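You operate a simulated robot arm through the tools that you are given. There is no shell and no other tool. Be economical: measure what you need, move in short steps, check, and stop when the job is done.

The job below is to be done with a simulated robot arm. You get a single attempt, and the scene is never put back.

JOB
Cream the top of the purple pad with the blue cloth.
Fine: care cream from the tin, its lid laid on the bench top meanwhile; put the cloth back and close the tin again. A coat counts when it lies all over at full strength: go over it till it gets no stronger.

It is judged by the outcome, as a careful person would: the job done as asked, and still so three seconds after it is handed in. It fails if anything else is knocked over, pushed out of place, dropped, spilled or broken. Lids that push on must go on centred and level and be pressed home; caps that screw on are set level and turned clockwise until they are tight. Flat cloth is picked up by pressing the open fingertips on it (5 to 10 N) and closing them slowly along it; thin cloth reads only 2 to 8 mm in the jaws.

ROBOT AND FRAMES
A 6-joint arm with a two-finger parallel gripper, fixed in place. Base frame: the origin is at the foot of the arm, x ahead of it, y to its left, z up; the work surface is at about z = 0. Units: mm, degrees, N and s.
With the tool pointing down near the work surface it reaches from about 140 to 580 mm from the base axis. Its first joint turns from -66.0 to 66.0 degrees. Payload 2.1 kg.
The tool frame sits at the grasp point between the pads (the TCP): z along the fingers, y along the line on which they close. The tips reach 30 mm beyond it. Largest opening 94 mm; finger width 28, thickness 10; the body of the gripper, 50 by 96 mm, starts 55 mm behind the TCP.
Orientation is that of the tool frame in the base frame, as [roll, pitch, yaw] about the fixed x, y, z axes, in that order (R = Rz(yaw) Ry(pitch) Rx(roll)). With the fingers straight down and closing along the base's y, the tool's x points along the base's -x, its y along +y and its z along -z.

CONTROLS
- The arm moves only by the tool nudge_tool. Its argument "motion" is a list that holds one entry, the list of rows, each a list of 7 numbers: the shift along the tool's x, y, z in units of 50 mm (1.0 is 50 mm), then the turn, a rotation vector about the tool's x, y, z in units of 8 degrees (1.0 is 8 degrees), then the finger opening in mm, from 0 to 94. In form: [[[dx, dy, dz, rx, ry, rz, fingers], ...]]. A call has 1 to 8 rows; each row shifts and turns the commanded pose from where the row before left it, along the tool's axes as they then stand. A call with a number of a shift or a turn outside -1 to 1 is refused whole. Each row takes 0.2 s and may step no farther than 50 mm and 8.6 degrees from the row before; otherwise, or with a gripper value out of range, the whole call is refused. Where a pose cannot be reached the arm comes as near as it can. A force on the tool above 40 N (or 10 N above the force at the start of the call, whichever is more), or a blocked arm, ends the call early, and 0.2 s more pass. The fingers move at their own pace (about 72 mm/s each) and stop on an object; they squeeze with about 37 N. The grip force told is the motor's: it shows also when the fingers shut on nothing. Time passes only in rows, and 0.2 s behind the last, so rows that do not move let the fingers close. It gives the time, the measured TCP pose, the force on the tool (base axes), the opening and the grip force at its end, in the units of the frame above (readings bear some noise), with the torque about the TCP (base axes, N m) and any sound that the robot's microphone picked up.
- Cameras (640 x 400 px; columns grow to the right, rows downward): "scene" is fixed at [50.3, -364.1, 487.4]; the picture's right is [0.84, -0.54, 0.00], its down [-0.29, -0.46, -0.84] and it looks along [0.45, 0.71, -0.54] (base axes); focal length 313 px, centre (320, 200). "wrist" rides on the gripper at [76, 14, -102] in the tool frame; the picture's right is [-0.18, 0.98, 0.00], its down [-0.75, -0.14, -0.64] and it looks along [-0.63, -0.12, 0.77] (tool axes); focal length 243 px, centre (320, 200). There is no depth. A picture from a camera that has moved, and an enlarged one, comes with that camera's place and axes in the base frame and with its lens.
- capture(camera): a new picture of that camera. It takes no simulated time.
- enlarge(camera, box): a new picture of the part [left, top, right, bottom] of that camera's present view, enlarged. It takes no simulated time.
- hand_in(): hands the job in; it is judged then, once.

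Work in short steps. Places have to be worked out from the pictures, the camera data and where the tool is seen: move nearer, look again, correct. Check each grasp and each placing, and mend what went wrong. You have 120 turns and 76 pictures in all, those below and enlarged ones among them. Open the gripper and draw the arm clear of the work before you hand the job in, unless the task says otherwise; then end with one line.

The tools are called after ">>>" as name(argument=value, ...) on one line, values as JSON. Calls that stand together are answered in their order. nudge_tool: Moves the arm, as the interface text tells. Its arguments: {"type":"object","properties":{"motion":{"type":"array"}},"required":["motion"]} The other tools are called the same way: capture (camera) takes a picture; enlarge (camera, box) takes an enlarged picture of a part of a camera's view; hand_in () hands the job in.

At the start:

```text
clock: 0.0
position: [367.1, -10.6, 308.5]
tool_rot: [179.9, 0.0, 180.0]
wrist_force: [0.2, -0.4, 0.6]
torque: [-0.01, 0.02, 0.0]
opening: 94.0
gripper_force: 0.0
```

scene: 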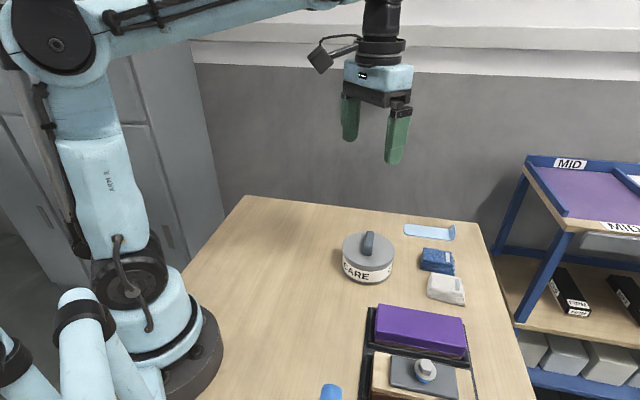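
wrist: 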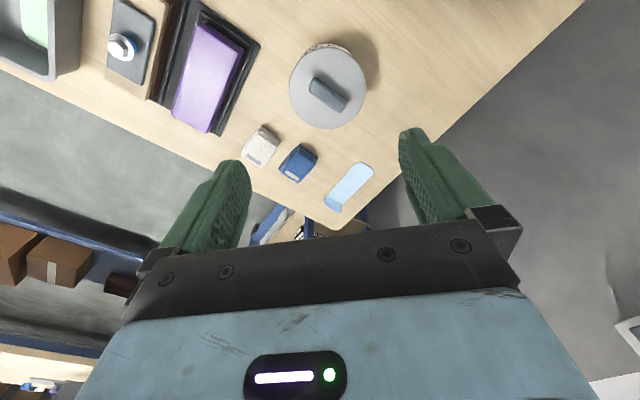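

I see the tin, a blue and a white folded cloth, a pale-blue flat thing, and the purple pad; I'll look closer at them.

>>> enlarge(camera="scene", box=[320, 210, 500, 322])

>>> enlarge(camera="scene", box=[310, 290, 490, 400])

>>> enlarge(camera="wrist", box=[80, 0, 400, 220])

```text
3.56 times, centred on (410, 266) of scene
camera zoom: at [50.3, -364.1, 487.4], right [0.84, -0.54, 0.0], down [-0.29, -0.46, -0.84], along [0.45, 0.71, -0.54], focal length 1113 px, centre (0, -35)
```

zoom: 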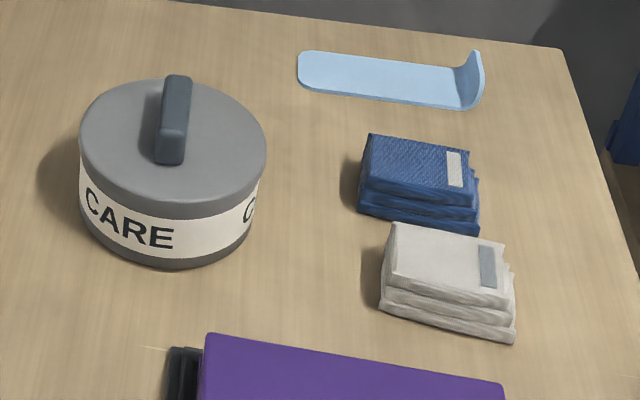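

```text
3.56 times, centred on (400, 345) of scene
camera zoom: at [50.3, -364.1, 487.4], right [0.84, -0.54, 0.0], down [-0.29, -0.46, -0.84], along [0.45, 0.71, -0.54], focal length 1113 px, centre (36, -316)
```

zoom: 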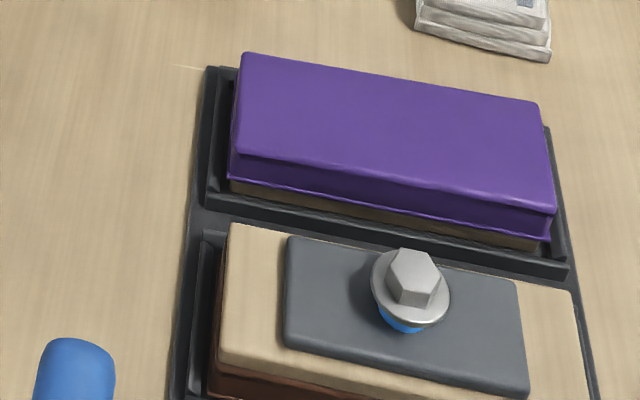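

```text
1.82 times, centred on (240, 110) of wrist
camera zoom: at [291.6, 3.2, 411.7], right [0.18, 0.98, 0.0], down [0.75, -0.14, 0.64], along [0.63, -0.12, -0.77], focal length 441 px, centre (466, 364)
```

zoom: 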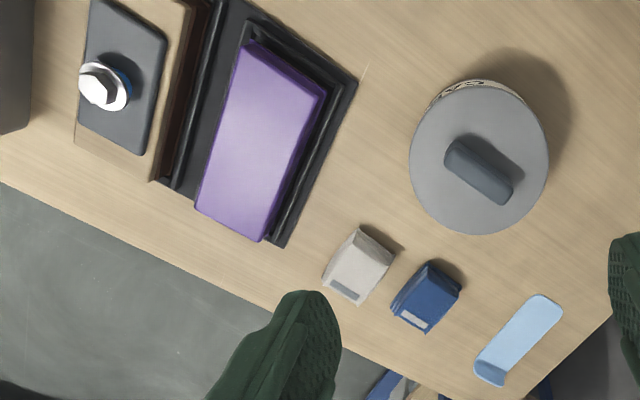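

The tin is near (393,-6) with a bar knob at about 45° to x. I turn the tool to match the knob, move above it, and come part of the way down for a closer look.

>>> nudge_tool(motion=[[[0, 0, 0, 0, 0, -0.917, 94], [0, 0, 0, 0, 0, -0.917, 94], [0, 0, 0, 0, 0, -0.917, 94], [0, 0, 0, 0, 0, -0.917, 94], [0, 0, 0, 0, 0, -0.917, 94], [0, 0, 0, 0, 0, -0.917, 94], [-0.4, -0.28, 0.8, 0, 0, 0, 94], [0, 0, 0.8, 0, 0, 0, 94]]])

>>> capture(camera="wrist")

>>> capture(camera="scene")

```text
clock: 1.8
position: [392.5, -4.7, 229.0]
tool_rot: [180.0, -0.1, -135.8]
wrist_force: [0.5, -0.1, -0.4]
torque: [-0.03, -0.01, 0.0]
opening: 93.9
gripper_force: 0.1
```

```text
70 pictures are left
camera wrist: at [328.8, -48.7, 331.7], right [-0.55, 0.83, 0.0], down [0.64, 0.42, 0.64], along [0.54, 0.35, -0.77], focal length 243 px, centre (320, 200)
```

wrist: 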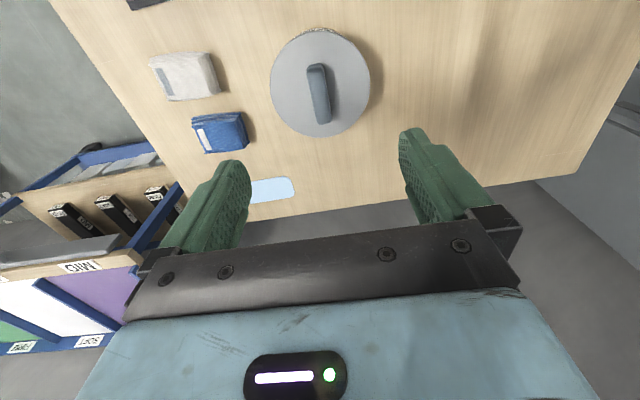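

```text
69 pictures are left
```

scene: 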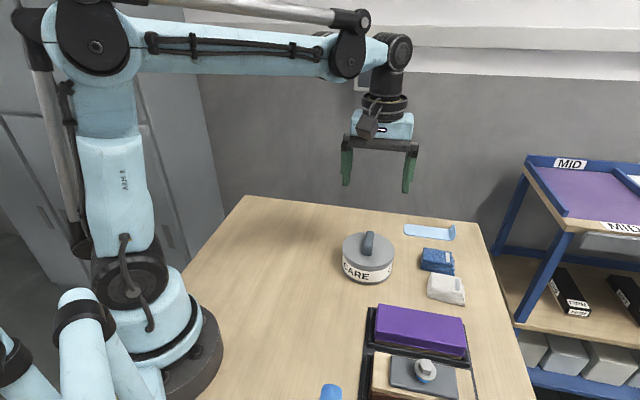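

I enlarge the lid in the wrist view to get the knob's angle and centre.

>>> enlarge(camera="wrist", box=[240, 10, 400, 150])

>>> enlarge(camera="wrist", box=[140, 40, 300, 210])

```text
2.86 times, centred on (320, 80) of wrist
camera zoom: at [328.8, -48.7, 331.7], right [-0.55, 0.83, 0.0], down [0.64, 0.42, 0.64], along [0.54, 0.35, -0.77], focal length 693 px, centre (320, 543)
```

zoom: 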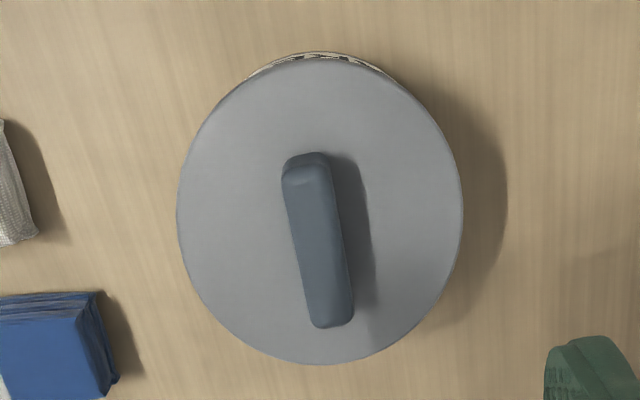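

```text
2.35 times, centred on (220, 125) of wrist
camera zoom: at [328.8, -48.7, 331.7], right [-0.55, 0.83, 0.0], down [0.64, 0.42, 0.64], along [0.54, 0.35, -0.77], focal length 571 px, centre (555, 376)
```

zoom: 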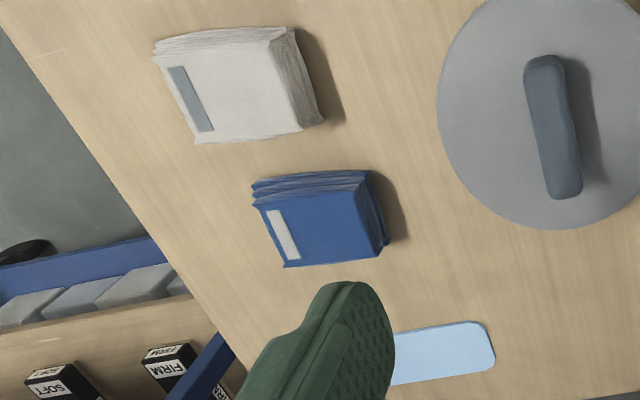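

Knob centre is about (396,-4), angle 43.5°. I descend to z≈99 with the fingers straddling it, and check the height.

>>> nudge_tool(motion=[[[-0.054, -0.044, 0.9, 0, 0, 0, 60], [0, 0, 0.9, 0, 0, 0, 60], [0, 0, 0.8, 0, 0, 0, 60]]])

>>> enlarge(camera="scene", box=[320, 180, 440, 300])

```text
clock: 2.6
position: [396.2, -3.0, 100.7]
tool_rot: [-180.0, 0.0, -136.0]
wrist_force: [-0.6, -0.3, 0.3]
torque: [-0.03, 0.0, 0.02]
opening: 60.1
gripper_force: 0.0
```

```text
3.33 times, centred on (380, 240) of scene
camera zoom: at [50.3, -364.1, 487.4], right [0.84, -0.54, 0.0], down [-0.29, -0.46, -0.84], along [0.45, 0.71, -0.54], focal length 1043 px, centre (120, 67)
```

zoom: 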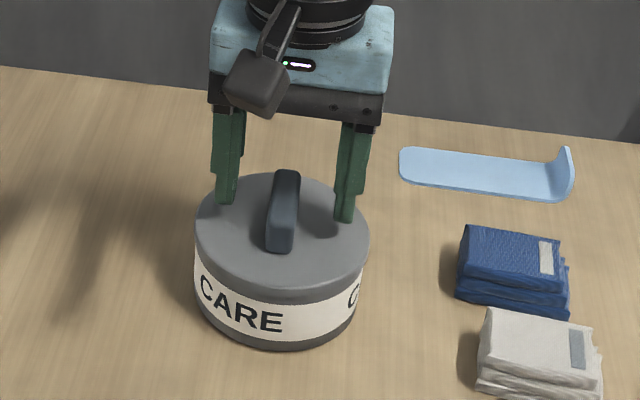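

Fingertips are still above the lid; I go down 17 mm in small steps, watching the force, then close.

>>> nudge_tool(motion=[[[0, 0, 0.12, 0, 0, 0, 60], [0, 0, 0.12, 0, 0, 0, 60], [0, 0, 0.1, 0, 0, 0, 60]]])

>>> enlarge(camera="scene", box=[320, 180, 440, 300])

```text
clock: 3.4
position: [395.2, -3.7, 86.9]
tool_rot: [179.9, 0.0, -135.9]
wrist_force: [-1.2, 1.2, 13.8]
torque: [-0.05, -0.03, 0.03]
opening: 60.0
gripper_force: 0.1
stopped in row 3: the force on the tool passed its limit at 60 N (the readings are from after the stop); the commanded pose is now the measured one
```

```text
3.33 times, centred on (380, 240) of scene
camera zoom: at [50.2, -364.1, 487.4], right [0.84, -0.54, 0.0], down [-0.29, -0.46, -0.84], along [0.45, 0.71, -0.54], focal length 1043 px, centre (120, 67)
```

zoom: 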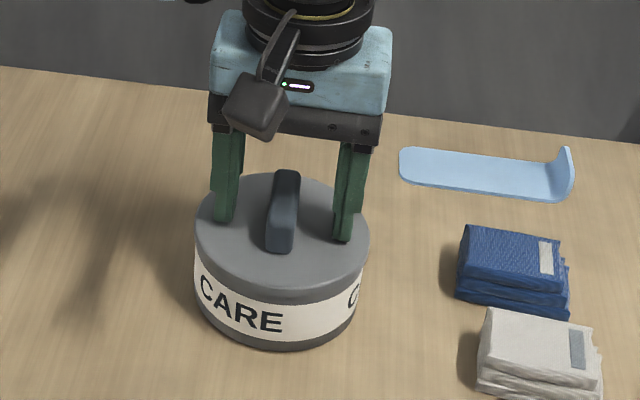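

The lid top is at z≈57. I back up 2 mm and close on the knob.

>>> nudge_tool(motion=[[[0, 0, -0.05, 0, 0, 0, 60], [0, 0, 0, 0, 0, 0, 30], [0, 0, 0, 0, 0, 0, 10], [0, 0, 0, 0, 0, 0, 0], [0, 0, 0, 0, 0, 0, 0]]])

```text
clock: 4.6
position: [395.4, -3.1, 89.4]
tool_rot: [180.0, 0.0, -136.0]
wrist_force: [-0.6, 0.6, 0.3]
torque: [0.04, 0.0, 0.04]
opening: 16.0
gripper_force: 37.3
heard: snap
```

Gripped at 16 mm. I lift in small steps and watch the force.

>>> nudge_tool(motion=[[[0, 0, -0.04, 0, 0, 0, 0], [0, 0, -0.04, 0, 0, 0, 0], [0, 0, -0.06, 0, 0, 0, 0]]])

>>> enlarge(camera="scene", box=[320, 180, 440, 300])

```text
clock: 5.4
position: [396.0, -3.6, 96.5]
tool_rot: [179.9, 0.0, -136.0]
wrist_force: [0.0, 0.1, -1.1]
torque: [-0.03, -0.01, 0.02]
opening: 15.7
gripper_force: 37.3
```

```text
3.33 times, centred on (380, 240) of scene
camera zoom: at [50.3, -364.1, 487.4], right [0.84, -0.54, 0.0], down [-0.29, -0.46, -0.84], along [0.45, 0.71, -0.54], focal length 1043 px, centre (120, 67)
```

zoom: 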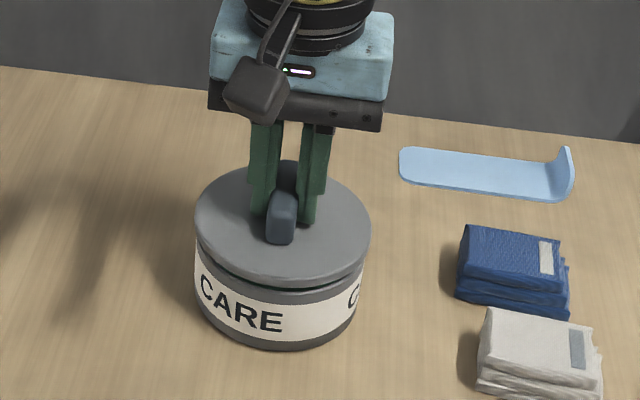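

The lid has come free with little force. I lift it and carry it ~162 mm to open bench at about (283,114).

>>> nudge_tool(motion=[[[0, 0, -0.5, 0, 0, 0, 0], [0, 0, -0.6, 0, 0, 0, 0], [0, 0.6, 0, 0, 0, 0, 0], [0, 0.7, 0, 0, 0, 0, 0], [0, 0.7, 0, 0, 0, 0, 0], [0, 0.7, 0, 0, 0, 0, 0], [0, 0.54, 0, 0, 0, 0, 0], [0, 0, 0.3, 0, 0, 0, 0]]])

>>> capture(camera="scene")

>>> capture(camera="wrist")

```text
clock: 7.2
position: [282.8, 114.2, 137.0]
tool_rot: [179.9, 0.0, -136.0]
wrist_force: [-0.5, -0.6, -0.7]
torque: [0.03, 0.0, -0.04]
opening: 15.8
gripper_force: 37.2
```

```text
63 pictures are left
```

scene: 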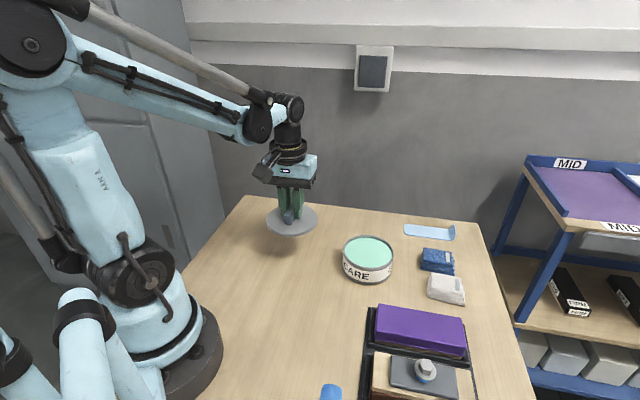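

```text
62 pictures are left
camera wrist: at [218.3, 69.9, 239.7], right [-0.55, 0.83, 0.0], down [0.64, 0.42, 0.64], along [0.53, 0.35, -0.77], focal length 243 px, centre (320, 200)
```

wrist: 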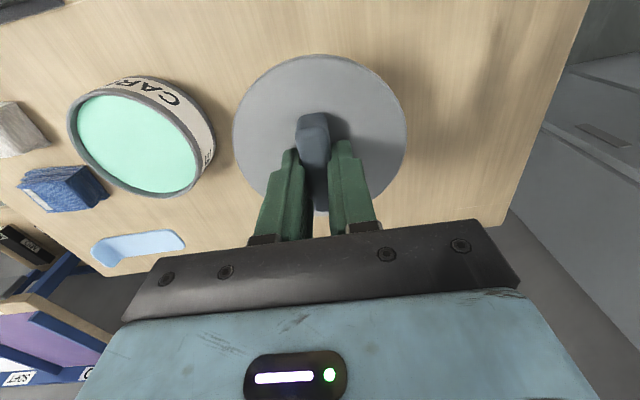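

The tin is open with mint cream, and the lid hangs level. I lower it toward the bench.

>>> nudge_tool(motion=[[[0, 0, 0.5, 0, 0, 0, 0], [0, 0, 0.5, 0, 0, 0, 0], [0, 0, 0.4, 0, 0, 0, 0], [0, 0, 0.1, 0, 0, 0, 0], [0, 0, 0.06, 0, 0, 0, 0], [0, 0, 0.04, 0, 0, 0, 0]]])

>>> enlarge(camera="scene", box=[240, 160, 360, 260])

```text
clock: 8.6
position: [283.0, 112.3, 55.3]
tool_rot: [179.9, 0.0, -136.1]
wrist_force: [-0.2, 0.1, -0.7]
torque: [0.0, -0.01, 0.0]
opening: 15.9
gripper_force: 36.9
```

```text
4.00 times, centred on (300, 210) of scene
camera zoom: at [50.3, -364.1, 487.4], right [0.84, -0.54, 0.0], down [-0.29, -0.46, -0.84], along [0.45, 0.71, -0.54], focal length 1252 px, centre (400, 160)
```

zoom: 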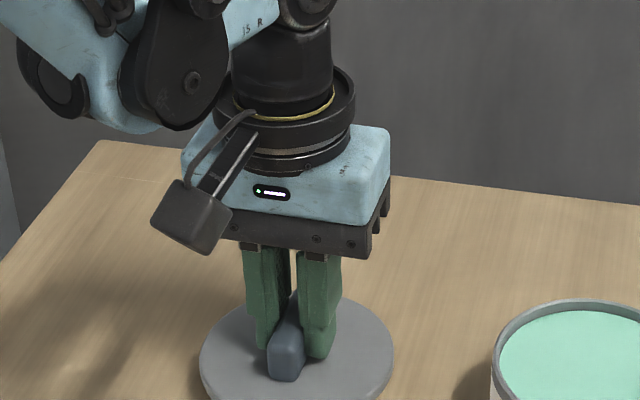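

Not touching yet; I go on down in 2 mm steps until contact.

>>> nudge_tool(motion=[[[0, 0, 0.04, 0, 0, 0, 0], [0, 0, 0.04, 0, 0, 0, 0], [0, 0, 0.04, 0, 0, 0, 0], [0, 0, 0.03, 0, 0, 0, 0]]])

```text
clock: 9.6
position: [282.7, 112.7, 49.6]
tool_rot: [179.8, 0.0, -135.9]
wrist_force: [-0.1, -0.2, 0.2]
torque: [0.0, 0.02, 0.0]
opening: 15.9
gripper_force: 37.2
```

>>> nudge_tool(motion=[[[0, 0, 0.03, 0, 0, 0, 0], [0, 0, 0.03, 0, 0, 0, 0], [0, 0, 0.03, 0, 0, 0, 0]]])

```text
clock: 10.4
position: [282.6, 112.1, 44.6]
tool_rot: [179.9, 0.0, -136.0]
wrist_force: [-0.6, -0.5, -0.6]
torque: [0.03, 0.02, -0.01]
opening: 16.0
gripper_force: 37.2
```

Still no contact at z=44.6; continuing in small steps.

>>> nudge_tool(motion=[[[0, 0, 0.03, 0, 0, 0, 0], [0, 0, 0.03, 0, 0, 0, 0], [0, 0, 0.03, 0, 0, 0, 0]]])

>>> enlarge(camera="scene", box=[240, 190, 360, 270])

```text
clock: 11.2
position: [283.4, 112.2, 38.1]
tool_rot: [179.9, 0.0, -136.0]
wrist_force: [-0.4, -0.9, -0.6]
torque: [0.03, 0.02, -0.02]
opening: 15.9
gripper_force: 36.9
```

```text
5.00 times, centred on (300, 230) of scene
camera zoom: at [50.3, -364.1, 487.4], right [0.84, -0.54, 0.0], down [-0.29, -0.46, -0.84], along [0.45, 0.71, -0.54], focal length 1565 px, centre (420, 50)
```

zoom: 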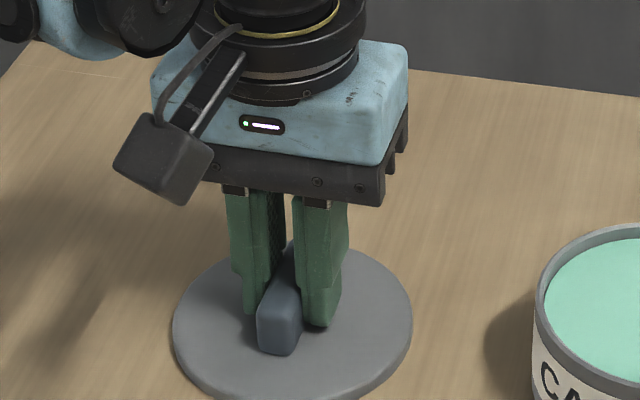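

Lid is thin and almost down; a few more 1 mm steps.

>>> nudge_tool(motion=[[[0, 0, 0.02, 0, 0, 0, 0], [0, 0, 0.02, 0, 0, 0, 0], [0, 0, 0.02, 0, 0, 0, 0]]])

```text
clock: 12.0
position: [283.0, 111.6, 35.3]
tool_rot: [179.9, 0.0, -136.0]
wrist_force: [-1.4, 0.0, 26.9]
torque: [-0.07, -0.01, 0.01]
opening: 15.9
gripper_force: 37.0
```

Lid rests on the bench (27 N). I relax 1 mm, open, and lift away.

>>> nudge_tool(motion=[[[0, 0, -0.02, 0, 0, 0, 0], [0, 0, 0, 0, 0, 0, 20], [0, 0, 0, 0, 0, 0, 50], [0, 0, 0, 0, 0, 0, 50], [0, 0, -0.5, 0, 0, 0, 50], [0, 0, -1, 0, 0, 0, 50], [0, 0, -1, 0, 0, 0, 50]]])

>>> capture(camera="scene")

```text
clock: 13.6
position: [283.2, 111.3, 164.1]
tool_rot: [179.9, 0.0, -136.0]
wrist_force: [-0.2, 0.2, 1.0]
torque: [-0.04, -0.02, 0.03]
opening: 49.8
gripper_force: 0.0
```

```text
59 pictures are left
```

scene: 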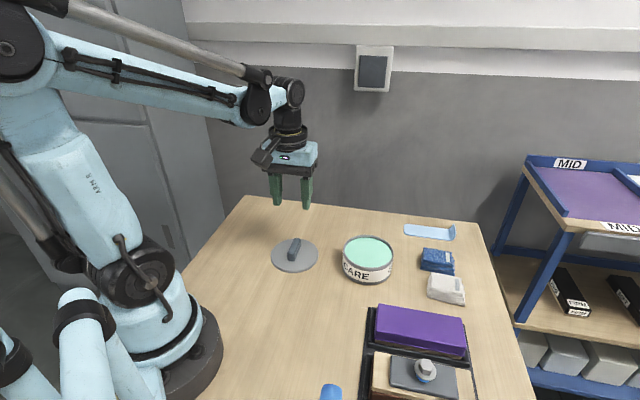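

The lid lies flat. Now I turn the tool 89° so the jaws will close across the short side of the blue cloth.

>>> nudge_tool(motion=[[[0, 0, -0.3, 0, 0, 0.92, 60], [0, 0, 0, 0, 0, 0.93, 60], [0, 0, 0, 0, 0, 0.93, 60], [0, 0, 0, 0, 0, 0.93, 60], [0, 0, 0, 0, 0, 0.93, 60], [0, 0, 0, 0, 0, 0.93, 60], [0, 0, 0, 0, 0, 0.93, 60], [0, 0, 0, 0, 0, 0.93, 60]]])

>>> nudge_tool(motion=[[[0, 0, 0, 0, 0, 0.93, 60], [0, 0, 0, 0, 0, 0.93, 60], [0, 0, 0, 0, 0, 0.93, 60], [0, 0, 0, 0, 0, 0.86, 60], [-0.8, 0.1, 0, 0, 0, 0, 60], [-0.9, 0.1, 0, 0, 0, 0, 60], [-0.9, 0.1, 0, 0, 0, 0, 60], [-0.9, 0.1, 0, 0, 0, 0, 60]]])

>>> nudge_tool(motion=[[[-0.9, 0.1, 0, 0, 0, 0, 60], [-0.9, 0.1, 0, 0, 0, 0, 60]]])

>>> capture(camera="wrist")

```text
clock: 15.4
position: [284.1, 113.5, 177.6]
tool_rot: [-180.0, -0.1, 164.5]
wrist_force: [0.3, -0.7, 0.9]
torque: [-0.01, -0.03, 0.04]
opening: 60.0
gripper_force: 0.1
```

```text
clock: 17.2
position: [420.9, 2.8, 178.6]
tool_rot: [180.0, -0.1, 135.5]
wrist_force: [0.2, 0.2, -0.6]
torque: [0.01, 0.02, 0.01]
opening: 60.2
gripper_force: 0.0
```

```text
clock: 17.8
position: [495.3, -52.0, 177.2]
tool_rot: [180.0, -0.1, 135.4]
wrist_force: [-0.6, -0.6, 0.1]
torque: [-0.02, -0.01, 0.0]
opening: 60.1
gripper_force: 0.2
```

```text
58 pictures are left
camera wrist: at [451.2, 10.5, 280.4], right [0.82, 0.57, 0.0], down [0.44, -0.63, 0.64], along [0.37, -0.53, -0.77], focal length 243 px, centre (320, 200)
```

wrist: 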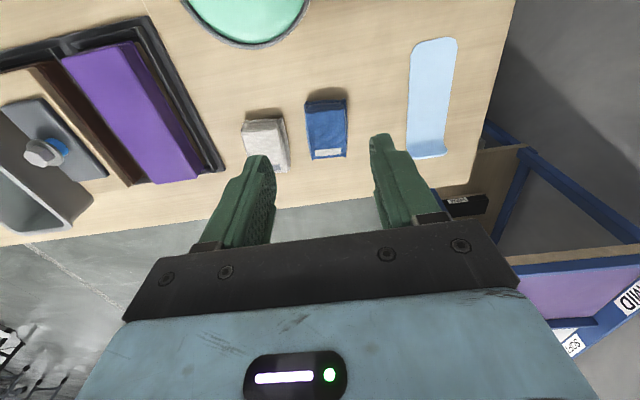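

>>> enlarge(camera="wrist", box=[220, 60, 400, 180])

```text
3.33 times, centred on (310, 120) of wrist
camera zoom: at [451.2, 10.5, 280.4], right [0.82, 0.57, 0.0], down [0.44, -0.63, 0.64], along [0.37, -0.53, -0.77], focal length 809 px, centre (353, 467)
```

zoom: 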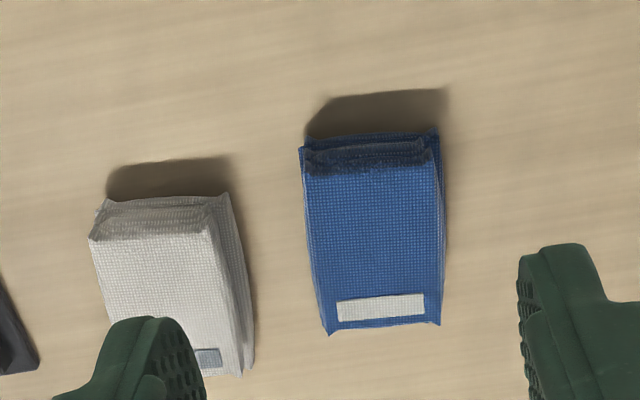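

The blue cloth's centre is about (527,-84), 42 mm across, long axis about -49°. I align to it, set 54 mm opening and descend partly.

>>> nudge_tool(motion=[[[0, 0, 0, 0, 0, 0.5, 54], [-0.9, 0.052, 0, 0, 0, 0, 54], [0, 0, 0.8, 0, 0, 0, 54], [0, 0, 0.6, 0, 0, 0, 54]]])

>>> capture(camera="wrist")

>>> enlarge(camera="scene", box=[380, 190, 500, 310])

```text
clock: 18.8
position: [523.8, -86.1, 106.2]
tool_rot: [-179.9, -0.1, 131.4]
wrist_force: [-0.2, -0.4, -0.2]
torque: [0.0, 0.0, -0.02]
opening: 54.0
gripper_force: 0.0
```

```text
56 pictures are left
camera wrist: at [485.9, -20.4, 209.0], right [0.86, 0.51, 0.0], down [0.39, -0.66, 0.64], along [0.33, -0.55, -0.77], focal length 243 px, centre (320, 200)
```

wrist: 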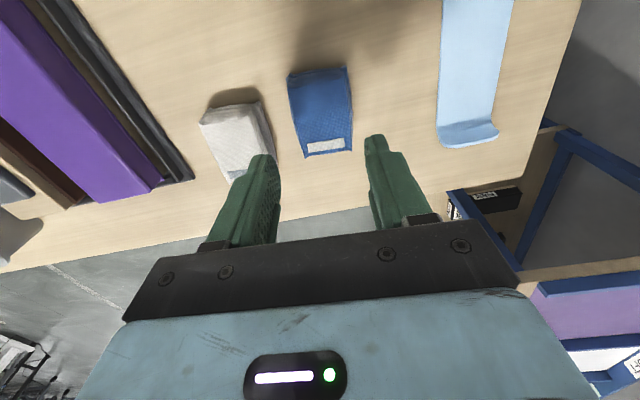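

```text
3.33 times, centred on (440, 250) of scene
camera zoom: at [50.3, -364.1, 487.4], right [0.84, -0.54, 0.0], down [-0.29, -0.46, -0.84], along [0.45, 0.71, -0.54], focal length 1043 px, centre (-80, 33)
```

zoom: 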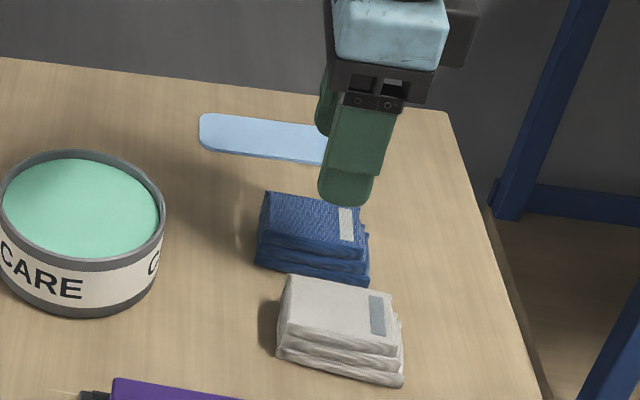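

The cloth centre reads about (526,-83); I shift 3.5 mm along tool y and go down to z≈41, tips ~11 mm above the bench.

>>> nudge_tool(motion=[[[0.02, 0.07, 0.2, 0, 0, 0, 54], [0, 0, 0.4, 0, 0, 0, 54], [0, 0, 0.3, 0, 0, 0, 54], [0, 0, 0.2, 0, 0, 0, 54], [0, 0, 0.2, 0, 0, 0, 54]]])

>>> enlarge(camera="scene", box=[380, 200, 500, 320])

>>> capture(camera="wrist")

```text
clock: 20.0
position: [525.5, -80.3, 43.2]
tool_rot: [179.9, -0.1, 131.4]
wrist_force: [0.1, -0.2, -0.4]
torque: [0.0, -0.01, -0.03]
opening: 54.2
gripper_force: 0.0
```

```text
3.33 times, centred on (440, 260) of scene
camera zoom: at [50.3, -364.1, 487.4], right [0.84, -0.54, 0.0], down [-0.29, -0.46, -0.84], along [0.45, 0.71, -0.54], focal length 1043 px, centre (-80, 0)
```

zoom: 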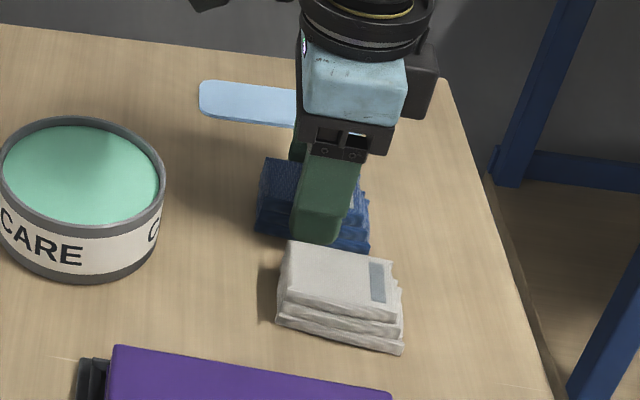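

```text
53 pictures are left
camera wrist: at [486.2, -14.5, 146.0], right [0.86, 0.51, 0.0], down [0.39, -0.66, 0.64], along [0.33, -0.55, -0.77], focal length 243 px, centre (320, 200)
```

wrist: 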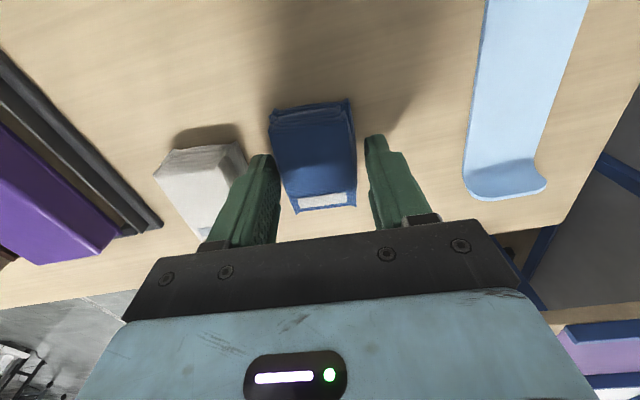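

Straddling the cloth cleanly. I lower 4 mm more and close slowly.

>>> nudge_tool(motion=[[[0, 0, 0.08, 0, 0, 0, 54], [0, 0, 0, 0, 0, 0, 46], [0, 0, 0, 0, 0, 0, 40], [0, 0, 0, 0, 0, 0, 34], [0, 0, 0, 0, 0, 0, 28], [0, 0, 0, 0, 0, 0, 20], [0, 0, 0, 0, 0, 0, 10], [0, 0, 0, 0, 0, 0, 0]]])

>>> capture(camera="wrist")

```text
clock: 21.8
position: [525.9, -80.5, 38.3]
tool_rot: [180.0, 0.0, 131.4]
wrist_force: [-1.4, -0.6, 13.8]
torque: [0.0, 0.03, -0.09]
opening: 48.9
gripper_force: 36.9
```

```text
52 pictures are left
camera wrist: at [486.7, -15.1, 141.6], right [0.86, 0.51, 0.0], down [0.39, -0.66, 0.64], along [0.33, -0.55, -0.77], focal length 243 px, centre (320, 200)
```

wrist: 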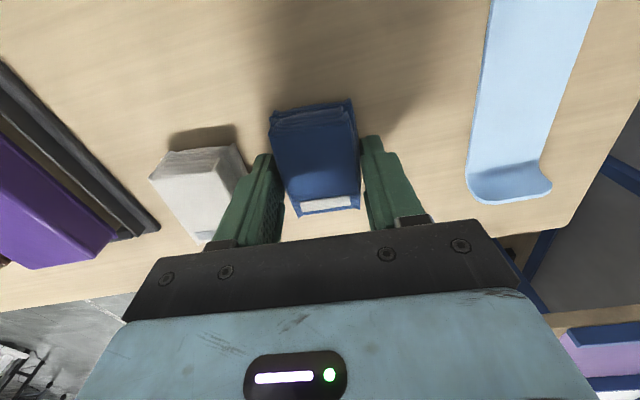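

Gripped at 48.9 mm, firm. I lift and check that the cloth comes along.

>>> nudge_tool(motion=[[[0, 0, -0.1, 0, 0, 0, 0], [0, 0, -0.3, 0, 0, 0, 0], [0, 0, -0.8, 0, 0, 0, 0], [0, 0, -0.8, 0, 0, 0, 0]]])

>>> enlarge(camera="scene", box=[340, 120, 500, 300])

```text
clock: 22.8
position: [526.0, -79.3, 138.9]
tool_rot: [-180.0, -0.1, 131.4]
wrist_force: [-0.3, 0.0, -0.2]
torque: [0.0, 0.01, -0.01]
opening: 48.8
gripper_force: 37.0
```

```text
2.22 times, centred on (420, 210) of scene
camera zoom: at [50.3, -364.1, 487.4], right [0.84, -0.54, 0.0], down [-0.29, -0.46, -0.84], along [0.45, 0.71, -0.54], focal length 696 px, centre (98, 178)
```

zoom: 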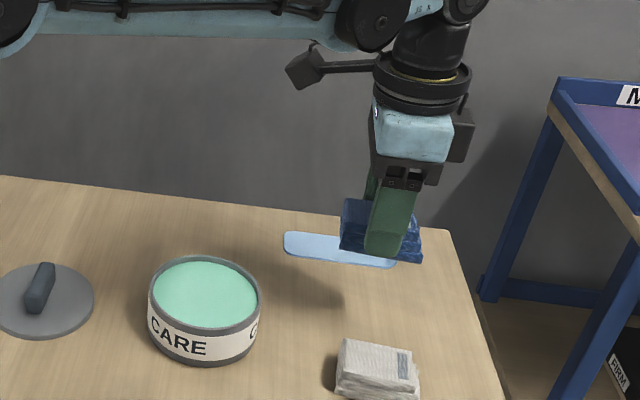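

Cloth held. I carry it above the tin centre (396,-4).

>>> nudge_tool(motion=[[[0.712, -0.2385, 0, 0, 0, 0, 0], [0.712, -0.2385, 0, 0, 0, 0, 0], [0.712, -0.2385, 0, 0, 0, 0, 0], [0.712, -0.2385, 0, 0, 0, 0, 0], [0, 0, 0.4, 0, 0, 0, 0], [0, 0, 0.3, 0, 0, 0, 0]]])

>>> enlarge(camera="scene", box=[310, 180, 440, 300])

>>> capture(camera="wrist")

```text
clock: 24.2
position: [395.5, -6.9, 102.3]
tool_rot: [-180.0, -0.1, 131.4]
wrist_force: [0.2, -0.2, -0.4]
torque: [0.01, -0.01, 0.01]
opening: 48.8
gripper_force: 37.0
```

```text
3.33 times, centred on (375, 240) of scene
camera zoom: at [50.3, -364.1, 487.4], right [0.84, -0.54, 0.0], down [-0.29, -0.46, -0.84], along [0.45, 0.71, -0.54], focal length 1043 px, centre (137, 67)
```

zoom: 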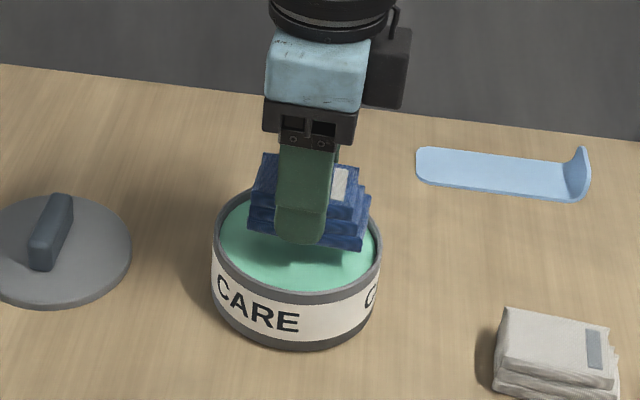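

```text
49 pictures are left
camera wrist: at [357.2, 58.9, 205.2], right [0.86, 0.51, 0.0], down [0.39, -0.66, 0.64], along [0.33, -0.55, -0.77], focal length 243 px, centre (320, 200)
```

wrist: 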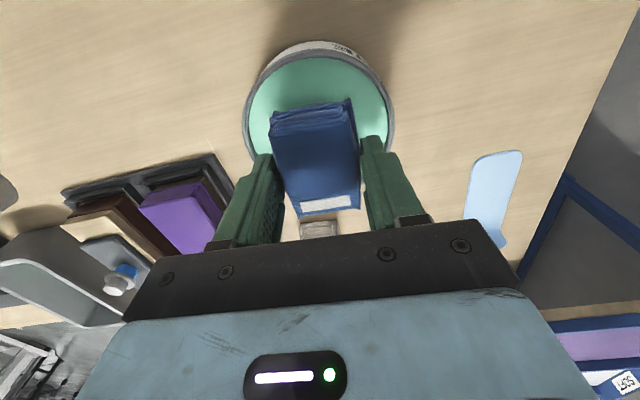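

Nearly centred; I shift ~3 mm and lower gently until the cloth touches the cream.

>>> nudge_tool(motion=[[[0.05, 0.04, 0.1, 0, 0, 0, 0], [0, 0, 0.1, 0, 0, 0, 0], [0, 0, 0.06, 0, 0, 0, 0], [0, 0, 0.04, 0, 0, 0, 0]]])

```text
clock: 25.2
position: [396.6, -2.5, 89.3]
tool_rot: [-179.8, 0.0, 131.5]
wrist_force: [-1.0, 0.1, 5.5]
torque: [-0.11, -0.24, -0.03]
opening: 48.8
gripper_force: 37.3
```

A 5.5 N contact with a torque suggests an off-centre touch, possibly the rim at the label end; I look.

>>> enlarge(camera="scene", box=[330, 200, 430, 300])

>>> enlarge(camera="wrist", box=[220, 20, 420, 240])

```text
4.00 times, centred on (380, 250) of scene
camera zoom: at [50.3, -364.1, 487.4], right [0.84, -0.54, 0.0], down [-0.29, -0.46, -0.84], along [0.45, 0.71, -0.54], focal length 1252 px, centre (80, 0)
```

zoom: 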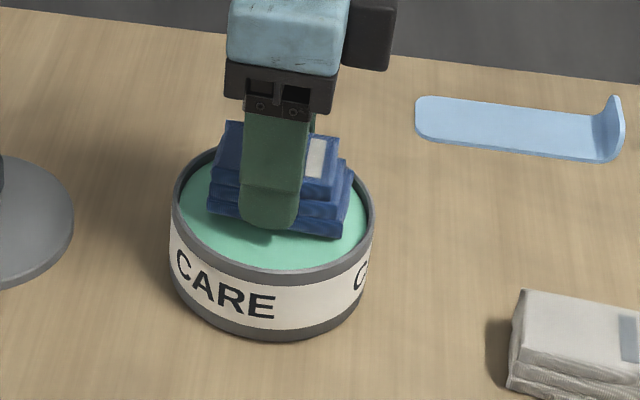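

```text
1.82 times, centred on (320, 130) of wrist
camera zoom: at [357.4, 62.8, 191.6], right [0.86, 0.51, 0.0], down [0.39, -0.66, 0.64], along [0.33, -0.55, -0.77], focal length 441 px, centre (320, 327)
```

zoom: 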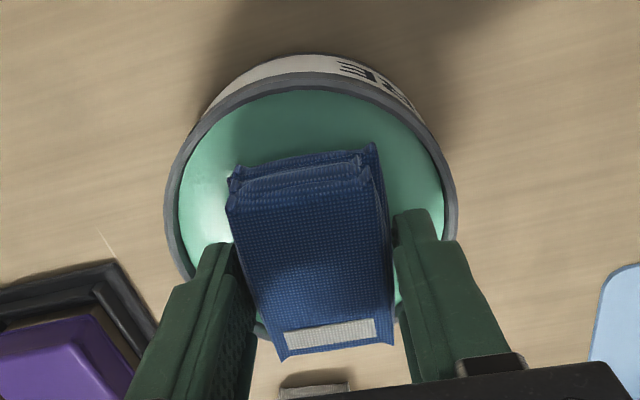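

The far corner of the label end seems to touch the rim. I raise 6 mm, shift about (-8,+2) mm, and lower again.

>>> nudge_tool(motion=[[[0, 0, -0.12, 0, 0, 0, 0], [0.136, -0.094, 0, 0, 0, 0, 0], [0, 0, 0.06, 0, 0, 0, 0], [0, 0, 0.06, 0, 0, 0, 0], [0, 0, 0.02, 0, 0, 0, 0]]])

>>> enlarge(camera="scene", box=[330, 200, 430, 300])

```text
clock: 26.4
position: [388.5, -0.1, 88.3]
tool_rot: [-179.9, 0.0, 131.3]
wrist_force: [3.5, 0.4, 27.1]
torque: [0.19, 0.98, -0.04]
opening: 48.8
gripper_force: 36.5
```

```text
4.00 times, centred on (380, 250) of scene
camera zoom: at [50.2, -364.1, 487.4], right [0.84, -0.54, 0.0], down [-0.29, -0.46, -0.84], along [0.45, 0.71, -0.54], focal length 1252 px, centre (80, 0)
```

zoom: 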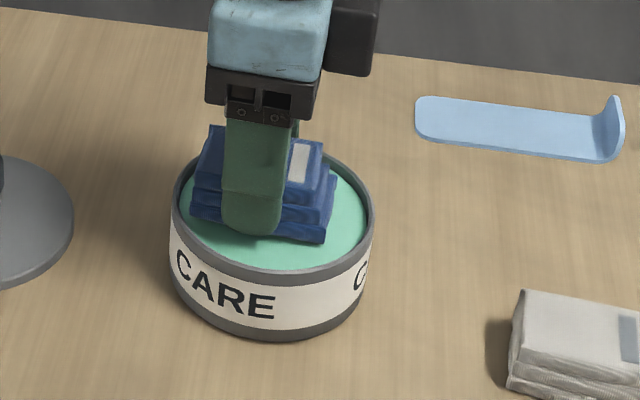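

Now the left rim is touched (27 N), so the right spot is between. I raise, shift (+4.5,-2.4) and lower in small steps.

>>> nudge_tool(motion=[[[0, 0, -0.12, 0, 0, 0, 0], [-0.096, 0.036, 0, 0, 0, 0, 0], [0, 0, 0, 0, 0, 0, 0], [0, 0, 0.06, 0, 0, 0, 0], [0, 0, 0.02, 0, 0, 0, 0]]])

>>> nudge_tool(motion=[[[0, 0, 0.03, 0, 0, 0, 0], [0, 0, 0.02, 0, 0, 0, 0]]])

```text
clock: 27.6
position: [393.3, -3.7, 89.6]
tool_rot: [180.0, 0.0, 131.4]
wrist_force: [-0.5, -0.7, -0.7]
torque: [0.0, -0.02, 0.02]
opening: 49.1
gripper_force: 36.7
```

```text
clock: 28.2
position: [392.5, -3.4, 87.7]
tool_rot: [-179.9, -0.2, 131.5]
wrist_force: [0.4, 0.5, -1.1]
torque: [0.03, 0.03, -0.04]
opening: 48.5
gripper_force: 36.9
```

No contact at 87.7, below the rim's earlier contact height, so the cloth is inside. I continue down gently.

>>> nudge_tool(motion=[[[0, 0, 0.02, 0, 0, 0, 0], [0, 0, 0.02, 0, 0, 0, 0], [0, 0, 0.02, 0, 0, 0, 0]]])

```text
clock: 29.0
position: [392.5, -3.6, 84.1]
tool_rot: [180.0, -0.1, 131.3]
wrist_force: [-0.5, -0.3, -0.4]
torque: [-0.03, 0.0, -0.02]
opening: 49.0
gripper_force: 36.6
```

>>> nudge_tool(motion=[[[0, 0, 0.02, 0, 0, 0, 0], [0, 0, 0.02, 0, 0, 0, 0]]])

>>> enlarge(camera="scene", box=[330, 200, 430, 300])

```text
clock: 29.6
position: [393.3, -3.4, 84.1]
tool_rot: [-179.9, 0.0, 131.4]
wrist_force: [-2.7, -0.3, 21.2]
torque: [-0.23, -0.45, -0.02]
opening: 48.7
gripper_force: 37.3
```

```text
4.00 times, centred on (380, 250) of scene
camera zoom: at [50.2, -364.1, 487.4], right [0.84, -0.54, 0.0], down [-0.29, -0.46, -0.84], along [0.45, 0.71, -0.54], focal length 1252 px, centre (80, 0)
```

zoom: 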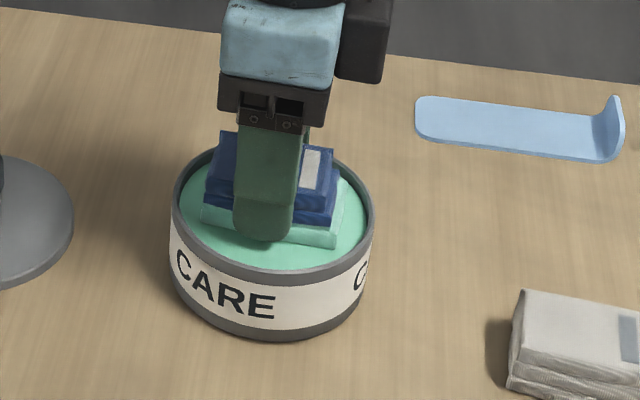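

The bottom of the cloth is coated with cream. I lift out straight and carry it above the pad.

>>> nudge_tool(motion=[[[0, 0, -0.2, 0, 0, 0, 0], [0, 0, -0.6, 0, 0, 0, 0], [0, 0, -0.8, 0, 0, 0, 0], [-0.554, -0.72, 0, 0, 0, 0, 0], [-0.554, -0.72, 0, 0, 0, 0, 0], [-0.554, -0.72, 0, 0, 0, 0, 0], [-0.554, -0.72, 0, 0, 0, 0, 0]]])

>>> capture(camera="wrist")

>>> capture(camera="scene")

```text
clock: 31.2
position: [356.1, -183.8, 161.7]
tool_rot: [180.0, -0.1, 131.5]
wrist_force: [-0.1, -0.7, -1.1]
torque: [-0.01, -0.01, 0.03]
opening: 48.9
gripper_force: 36.8
```

```text
44 pictures are left
camera wrist: at [316.2, -117.5, 265.3], right [0.86, 0.51, 0.0], down [0.39, -0.66, 0.64], along [0.33, -0.55, -0.77], focal length 243 px, centre (320, 200)
```

wrist: 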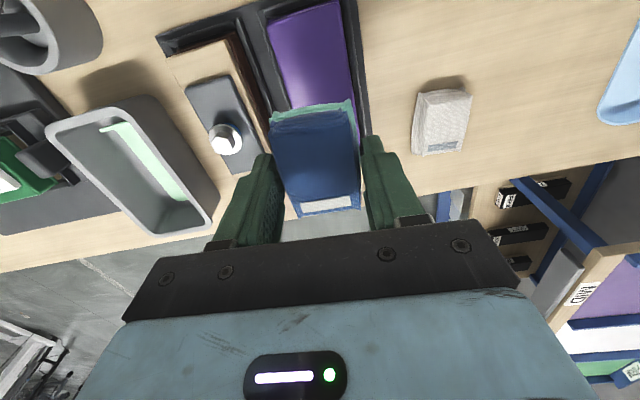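

```text
43 pictures are left
```

scene: 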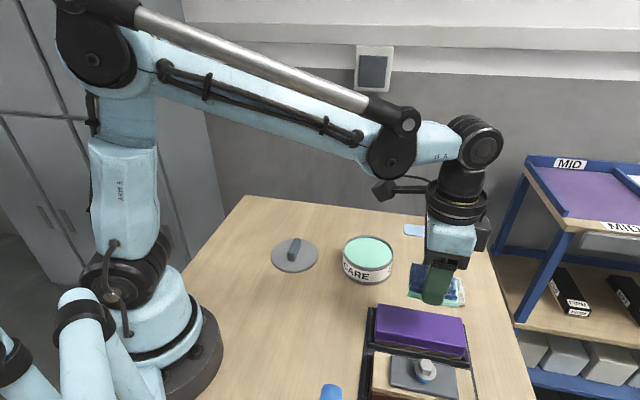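

Both cameras agree the pad top is at z≈40, centre (358,-182), 139×58 mm, long axis -45.4°. I align the yaw, move to the near end and descend to just above.

>>> nudge_tool(motion=[[[0, 0, 0, 0, 0, -0.4, 0], [0.8, -0.03, 0, 0, 0, 0, 0], [0, 0, 0.6, 0, 0, 0, 0], [0, 0, 0.6, 0, 0, 0, 0], [0, 0, 0.3, 0, 0, 0, 0]]])

>>> enlarge(camera="scene", box=[340, 250, 490, 390])

>>> capture(camera="wrist")

```text
clock: 32.4
position: [327.2, -154.7, 87.4]
tool_rot: [-180.0, -0.2, 134.5]
wrist_force: [0.3, 0.4, 0.1]
torque: [-0.01, 0.02, 0.04]
opening: 48.8
gripper_force: 37.2
```

```text
2.86 times, centred on (415, 320) of scene
camera zoom: at [50.3, -364.1, 487.4], right [0.84, -0.54, 0.0], down [-0.29, -0.46, -0.84], along [0.45, 0.71, -0.54], focal length 894 px, centre (49, -143)
```

zoom: 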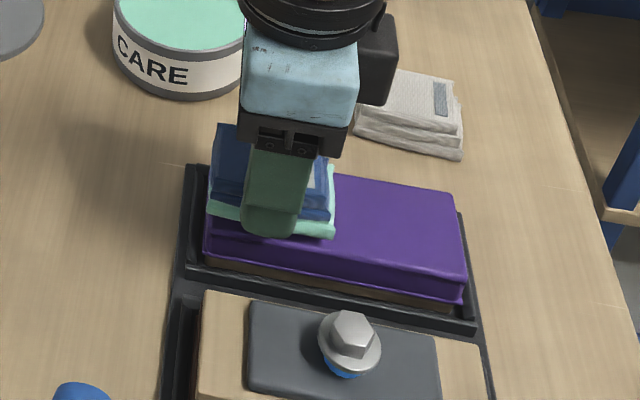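

```text
41 pictures are left
camera wrist: at [284.4, -91.2, 190.2], right [0.83, 0.56, 0.0], down [0.43, -0.64, 0.64], along [0.36, -0.53, -0.77], focal length 243 px, centre (320, 200)
```

wrist: 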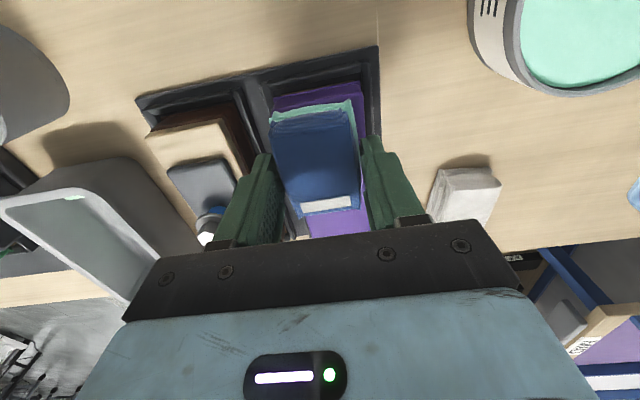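

Well placed over the near end. I lower to contact.

>>> nudge_tool(motion=[[[0, 0, 0.1, 0, 0, 0, 0], [0, 0, 0.04, 0, 0, 0, 0], [0, 0, 0.02, 0, 0, 0, 0]]])

```text
clock: 33.2
position: [327.5, -153.7, 80.3]
tool_rot: [-180.0, -0.1, 134.6]
wrist_force: [-2.7, 1.4, 17.7]
torque: [-0.28, -0.34, -0.01]
opening: 48.5
gripper_force: 37.4
```

17.7 N; slightly heavy, so I ease 0.5 mm and stroke along the pad slowly.

>>> nudge_tool(motion=[[[0, 0, -0.01, 0, 0, 0, 0], [-0.22, 0, 0, 0, 0, 0, 0], [-0.22, 0, 0, 0, 0, 0, 0], [-0.22, 0, 0, 0, 0, 0, 0], [-0.22, 0, 0, 0, 0, 0, 0], [-0.22, 0, 0, 0, 0, 0, 0], [-0.22, 0, 0, 0, 0, 0, 0], [-0.22, 0, 0, 0, 0, 0, 0]]])

>>> enlarge(camera="scene", box=[340, 250, 490, 390])

>>> capture(camera="wrist")

```text
clock: 35.0
position: [383.1, -208.8, 80.7]
tool_rot: [180.0, -0.2, 134.6]
wrist_force: [-5.7, 6.4, 15.7]
torque: [-0.03, -0.12, 0.04]
opening: 48.7
gripper_force: 37.4
```

```text
2.86 times, centred on (415, 320) of scene
camera zoom: at [50.2, -364.1, 487.4], right [0.84, -0.54, 0.0], down [-0.29, -0.46, -0.84], along [0.45, 0.71, -0.54], focal length 894 px, centre (49, -143)
```

zoom: 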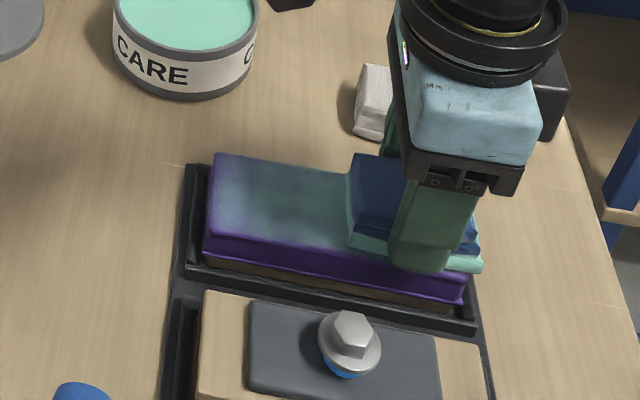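

```text
39 pictures are left
camera wrist: at [340.2, -145.2, 183.4], right [0.83, 0.56, 0.0], down [0.43, -0.64, 0.64], along [0.36, -0.53, -0.77], focal length 243 px, centre (320, 200)
```

wrist: 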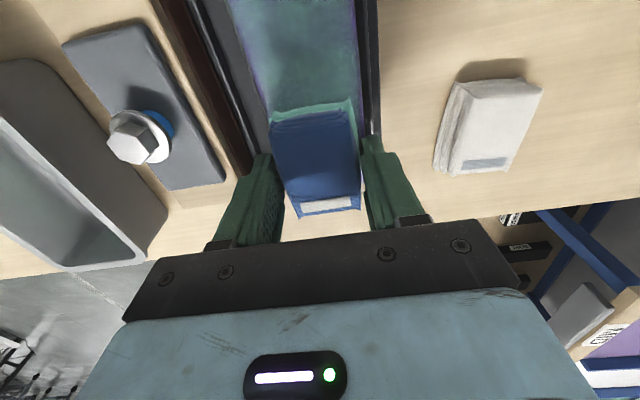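

A coat is building, faint along the edges and near end. I wipe back with a slight lateral offset and a 1° tilt that brings the near end down.

>>> nudge_tool(motion=[[[-0.08, 0.09, 0, 0, -0.125, 0, 0], [0.26, 0, 0, 0, 0, 0, 0], [0.26, 0, 0, 0, 0, 0, 0], [0.26, 0, 0, 0, 0, 0, 0], [0.26, 0, 0, 0, 0, 0, 0], [0.26, 0, 0, 0, 0, 0, 0], [0.26, 0, 0, 0, 0, 0, 0], [0.26, 0, 0, 0, 0, 0, 0]]])

>>> enlarge(camera="scene", box=[340, 250, 490, 390])

```text
clock: 36.3
position: [348.4, -167.8, 80.0]
tool_rot: [180.0, 1.1, 134.5]
wrist_force: [-0.5, 1.1, 10.7]
torque: [0.2, 0.14, -0.02]
opening: 48.8
gripper_force: 37.6
stopped in row 6: the force on the tool passed its limit at 40 N (the readings are from after the stop); the commanded pose is now the measured one
```

```text
2.86 times, centred on (415, 320) of scene
camera zoom: at [50.2, -364.1, 487.4], right [0.84, -0.54, 0.0], down [-0.29, -0.46, -0.84], along [0.45, 0.71, -0.54], focal length 894 px, centre (49, -143)
```

zoom: 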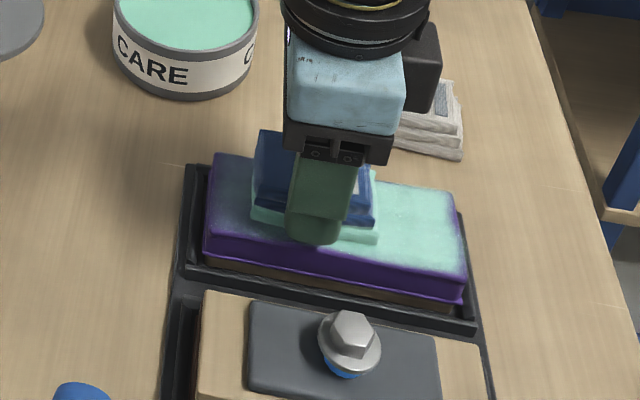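

The tilted axis drove it down and the force limit stopped it; the coat at the far half is much stronger. I continue with height compensation, to the near end and then forward along the front side.

>>> nudge_tool(motion=[[[0.24, 0, -0.006, 0, 0, 0, 0], [0.24, 0, -0.006, 0, 0, 0, 0], [0.22, 0, -0.006, 0, 0, 0, 0], [0, -0.16, 0, 0, 0, 0, 0], [-0.24, 0, 0.005, 0, 0, 0, 0], [-0.24, 0, 0.005, 0, 0, 0, 0], [-0.24, 0, 0.005, 0, 0, 0, 0], [-0.24, 0, 0.005, 0, 0, 0, 0]]])

>>> nudge_tool(motion=[[[-0.24, 0, 0.005, 0, 0, 0, 0], [-0.24, 0, 0.005, 0, 0, 0, 0], [-0.24, 0, 0.005, 0, 0, 0, 0], [-0.2, 0, 0.005, 0, 0, 0, 0]]])

>>> enlarge(camera="scene", box=[340, 250, 490, 390])

```text
clock: 38.1
position: [351.7, -181.7, 79.3]
tool_rot: [180.0, 1.0, 134.5]
wrist_force: [-6.9, 8.1, 20.1]
torque: [0.21, 0.14, -0.01]
opening: 48.9
gripper_force: 37.6
```

```text
clock: 39.1
position: [385.2, -214.8, 79.0]
tool_rot: [-179.9, 1.1, 134.4]
wrist_force: [-2.4, 1.8, 5.3]
torque: [0.16, 0.1, -0.02]
opening: 48.9
gripper_force: 36.6
```

```text
2.86 times, centred on (415, 320) of scene
camera zoom: at [50.3, -364.1, 487.4], right [0.84, -0.54, 0.0], down [-0.29, -0.46, -0.84], along [0.45, 0.71, -0.54], focal length 894 px, centre (49, -143)
```

zoom: 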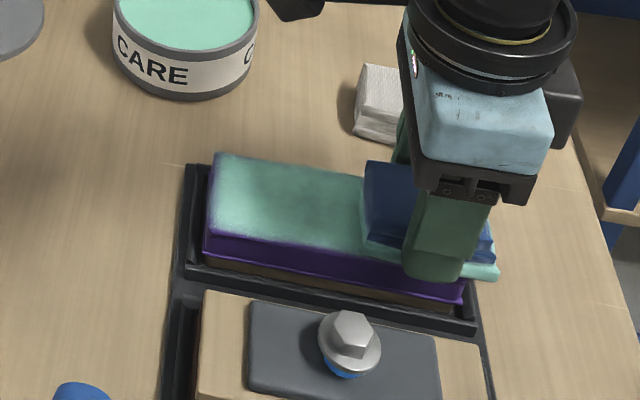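

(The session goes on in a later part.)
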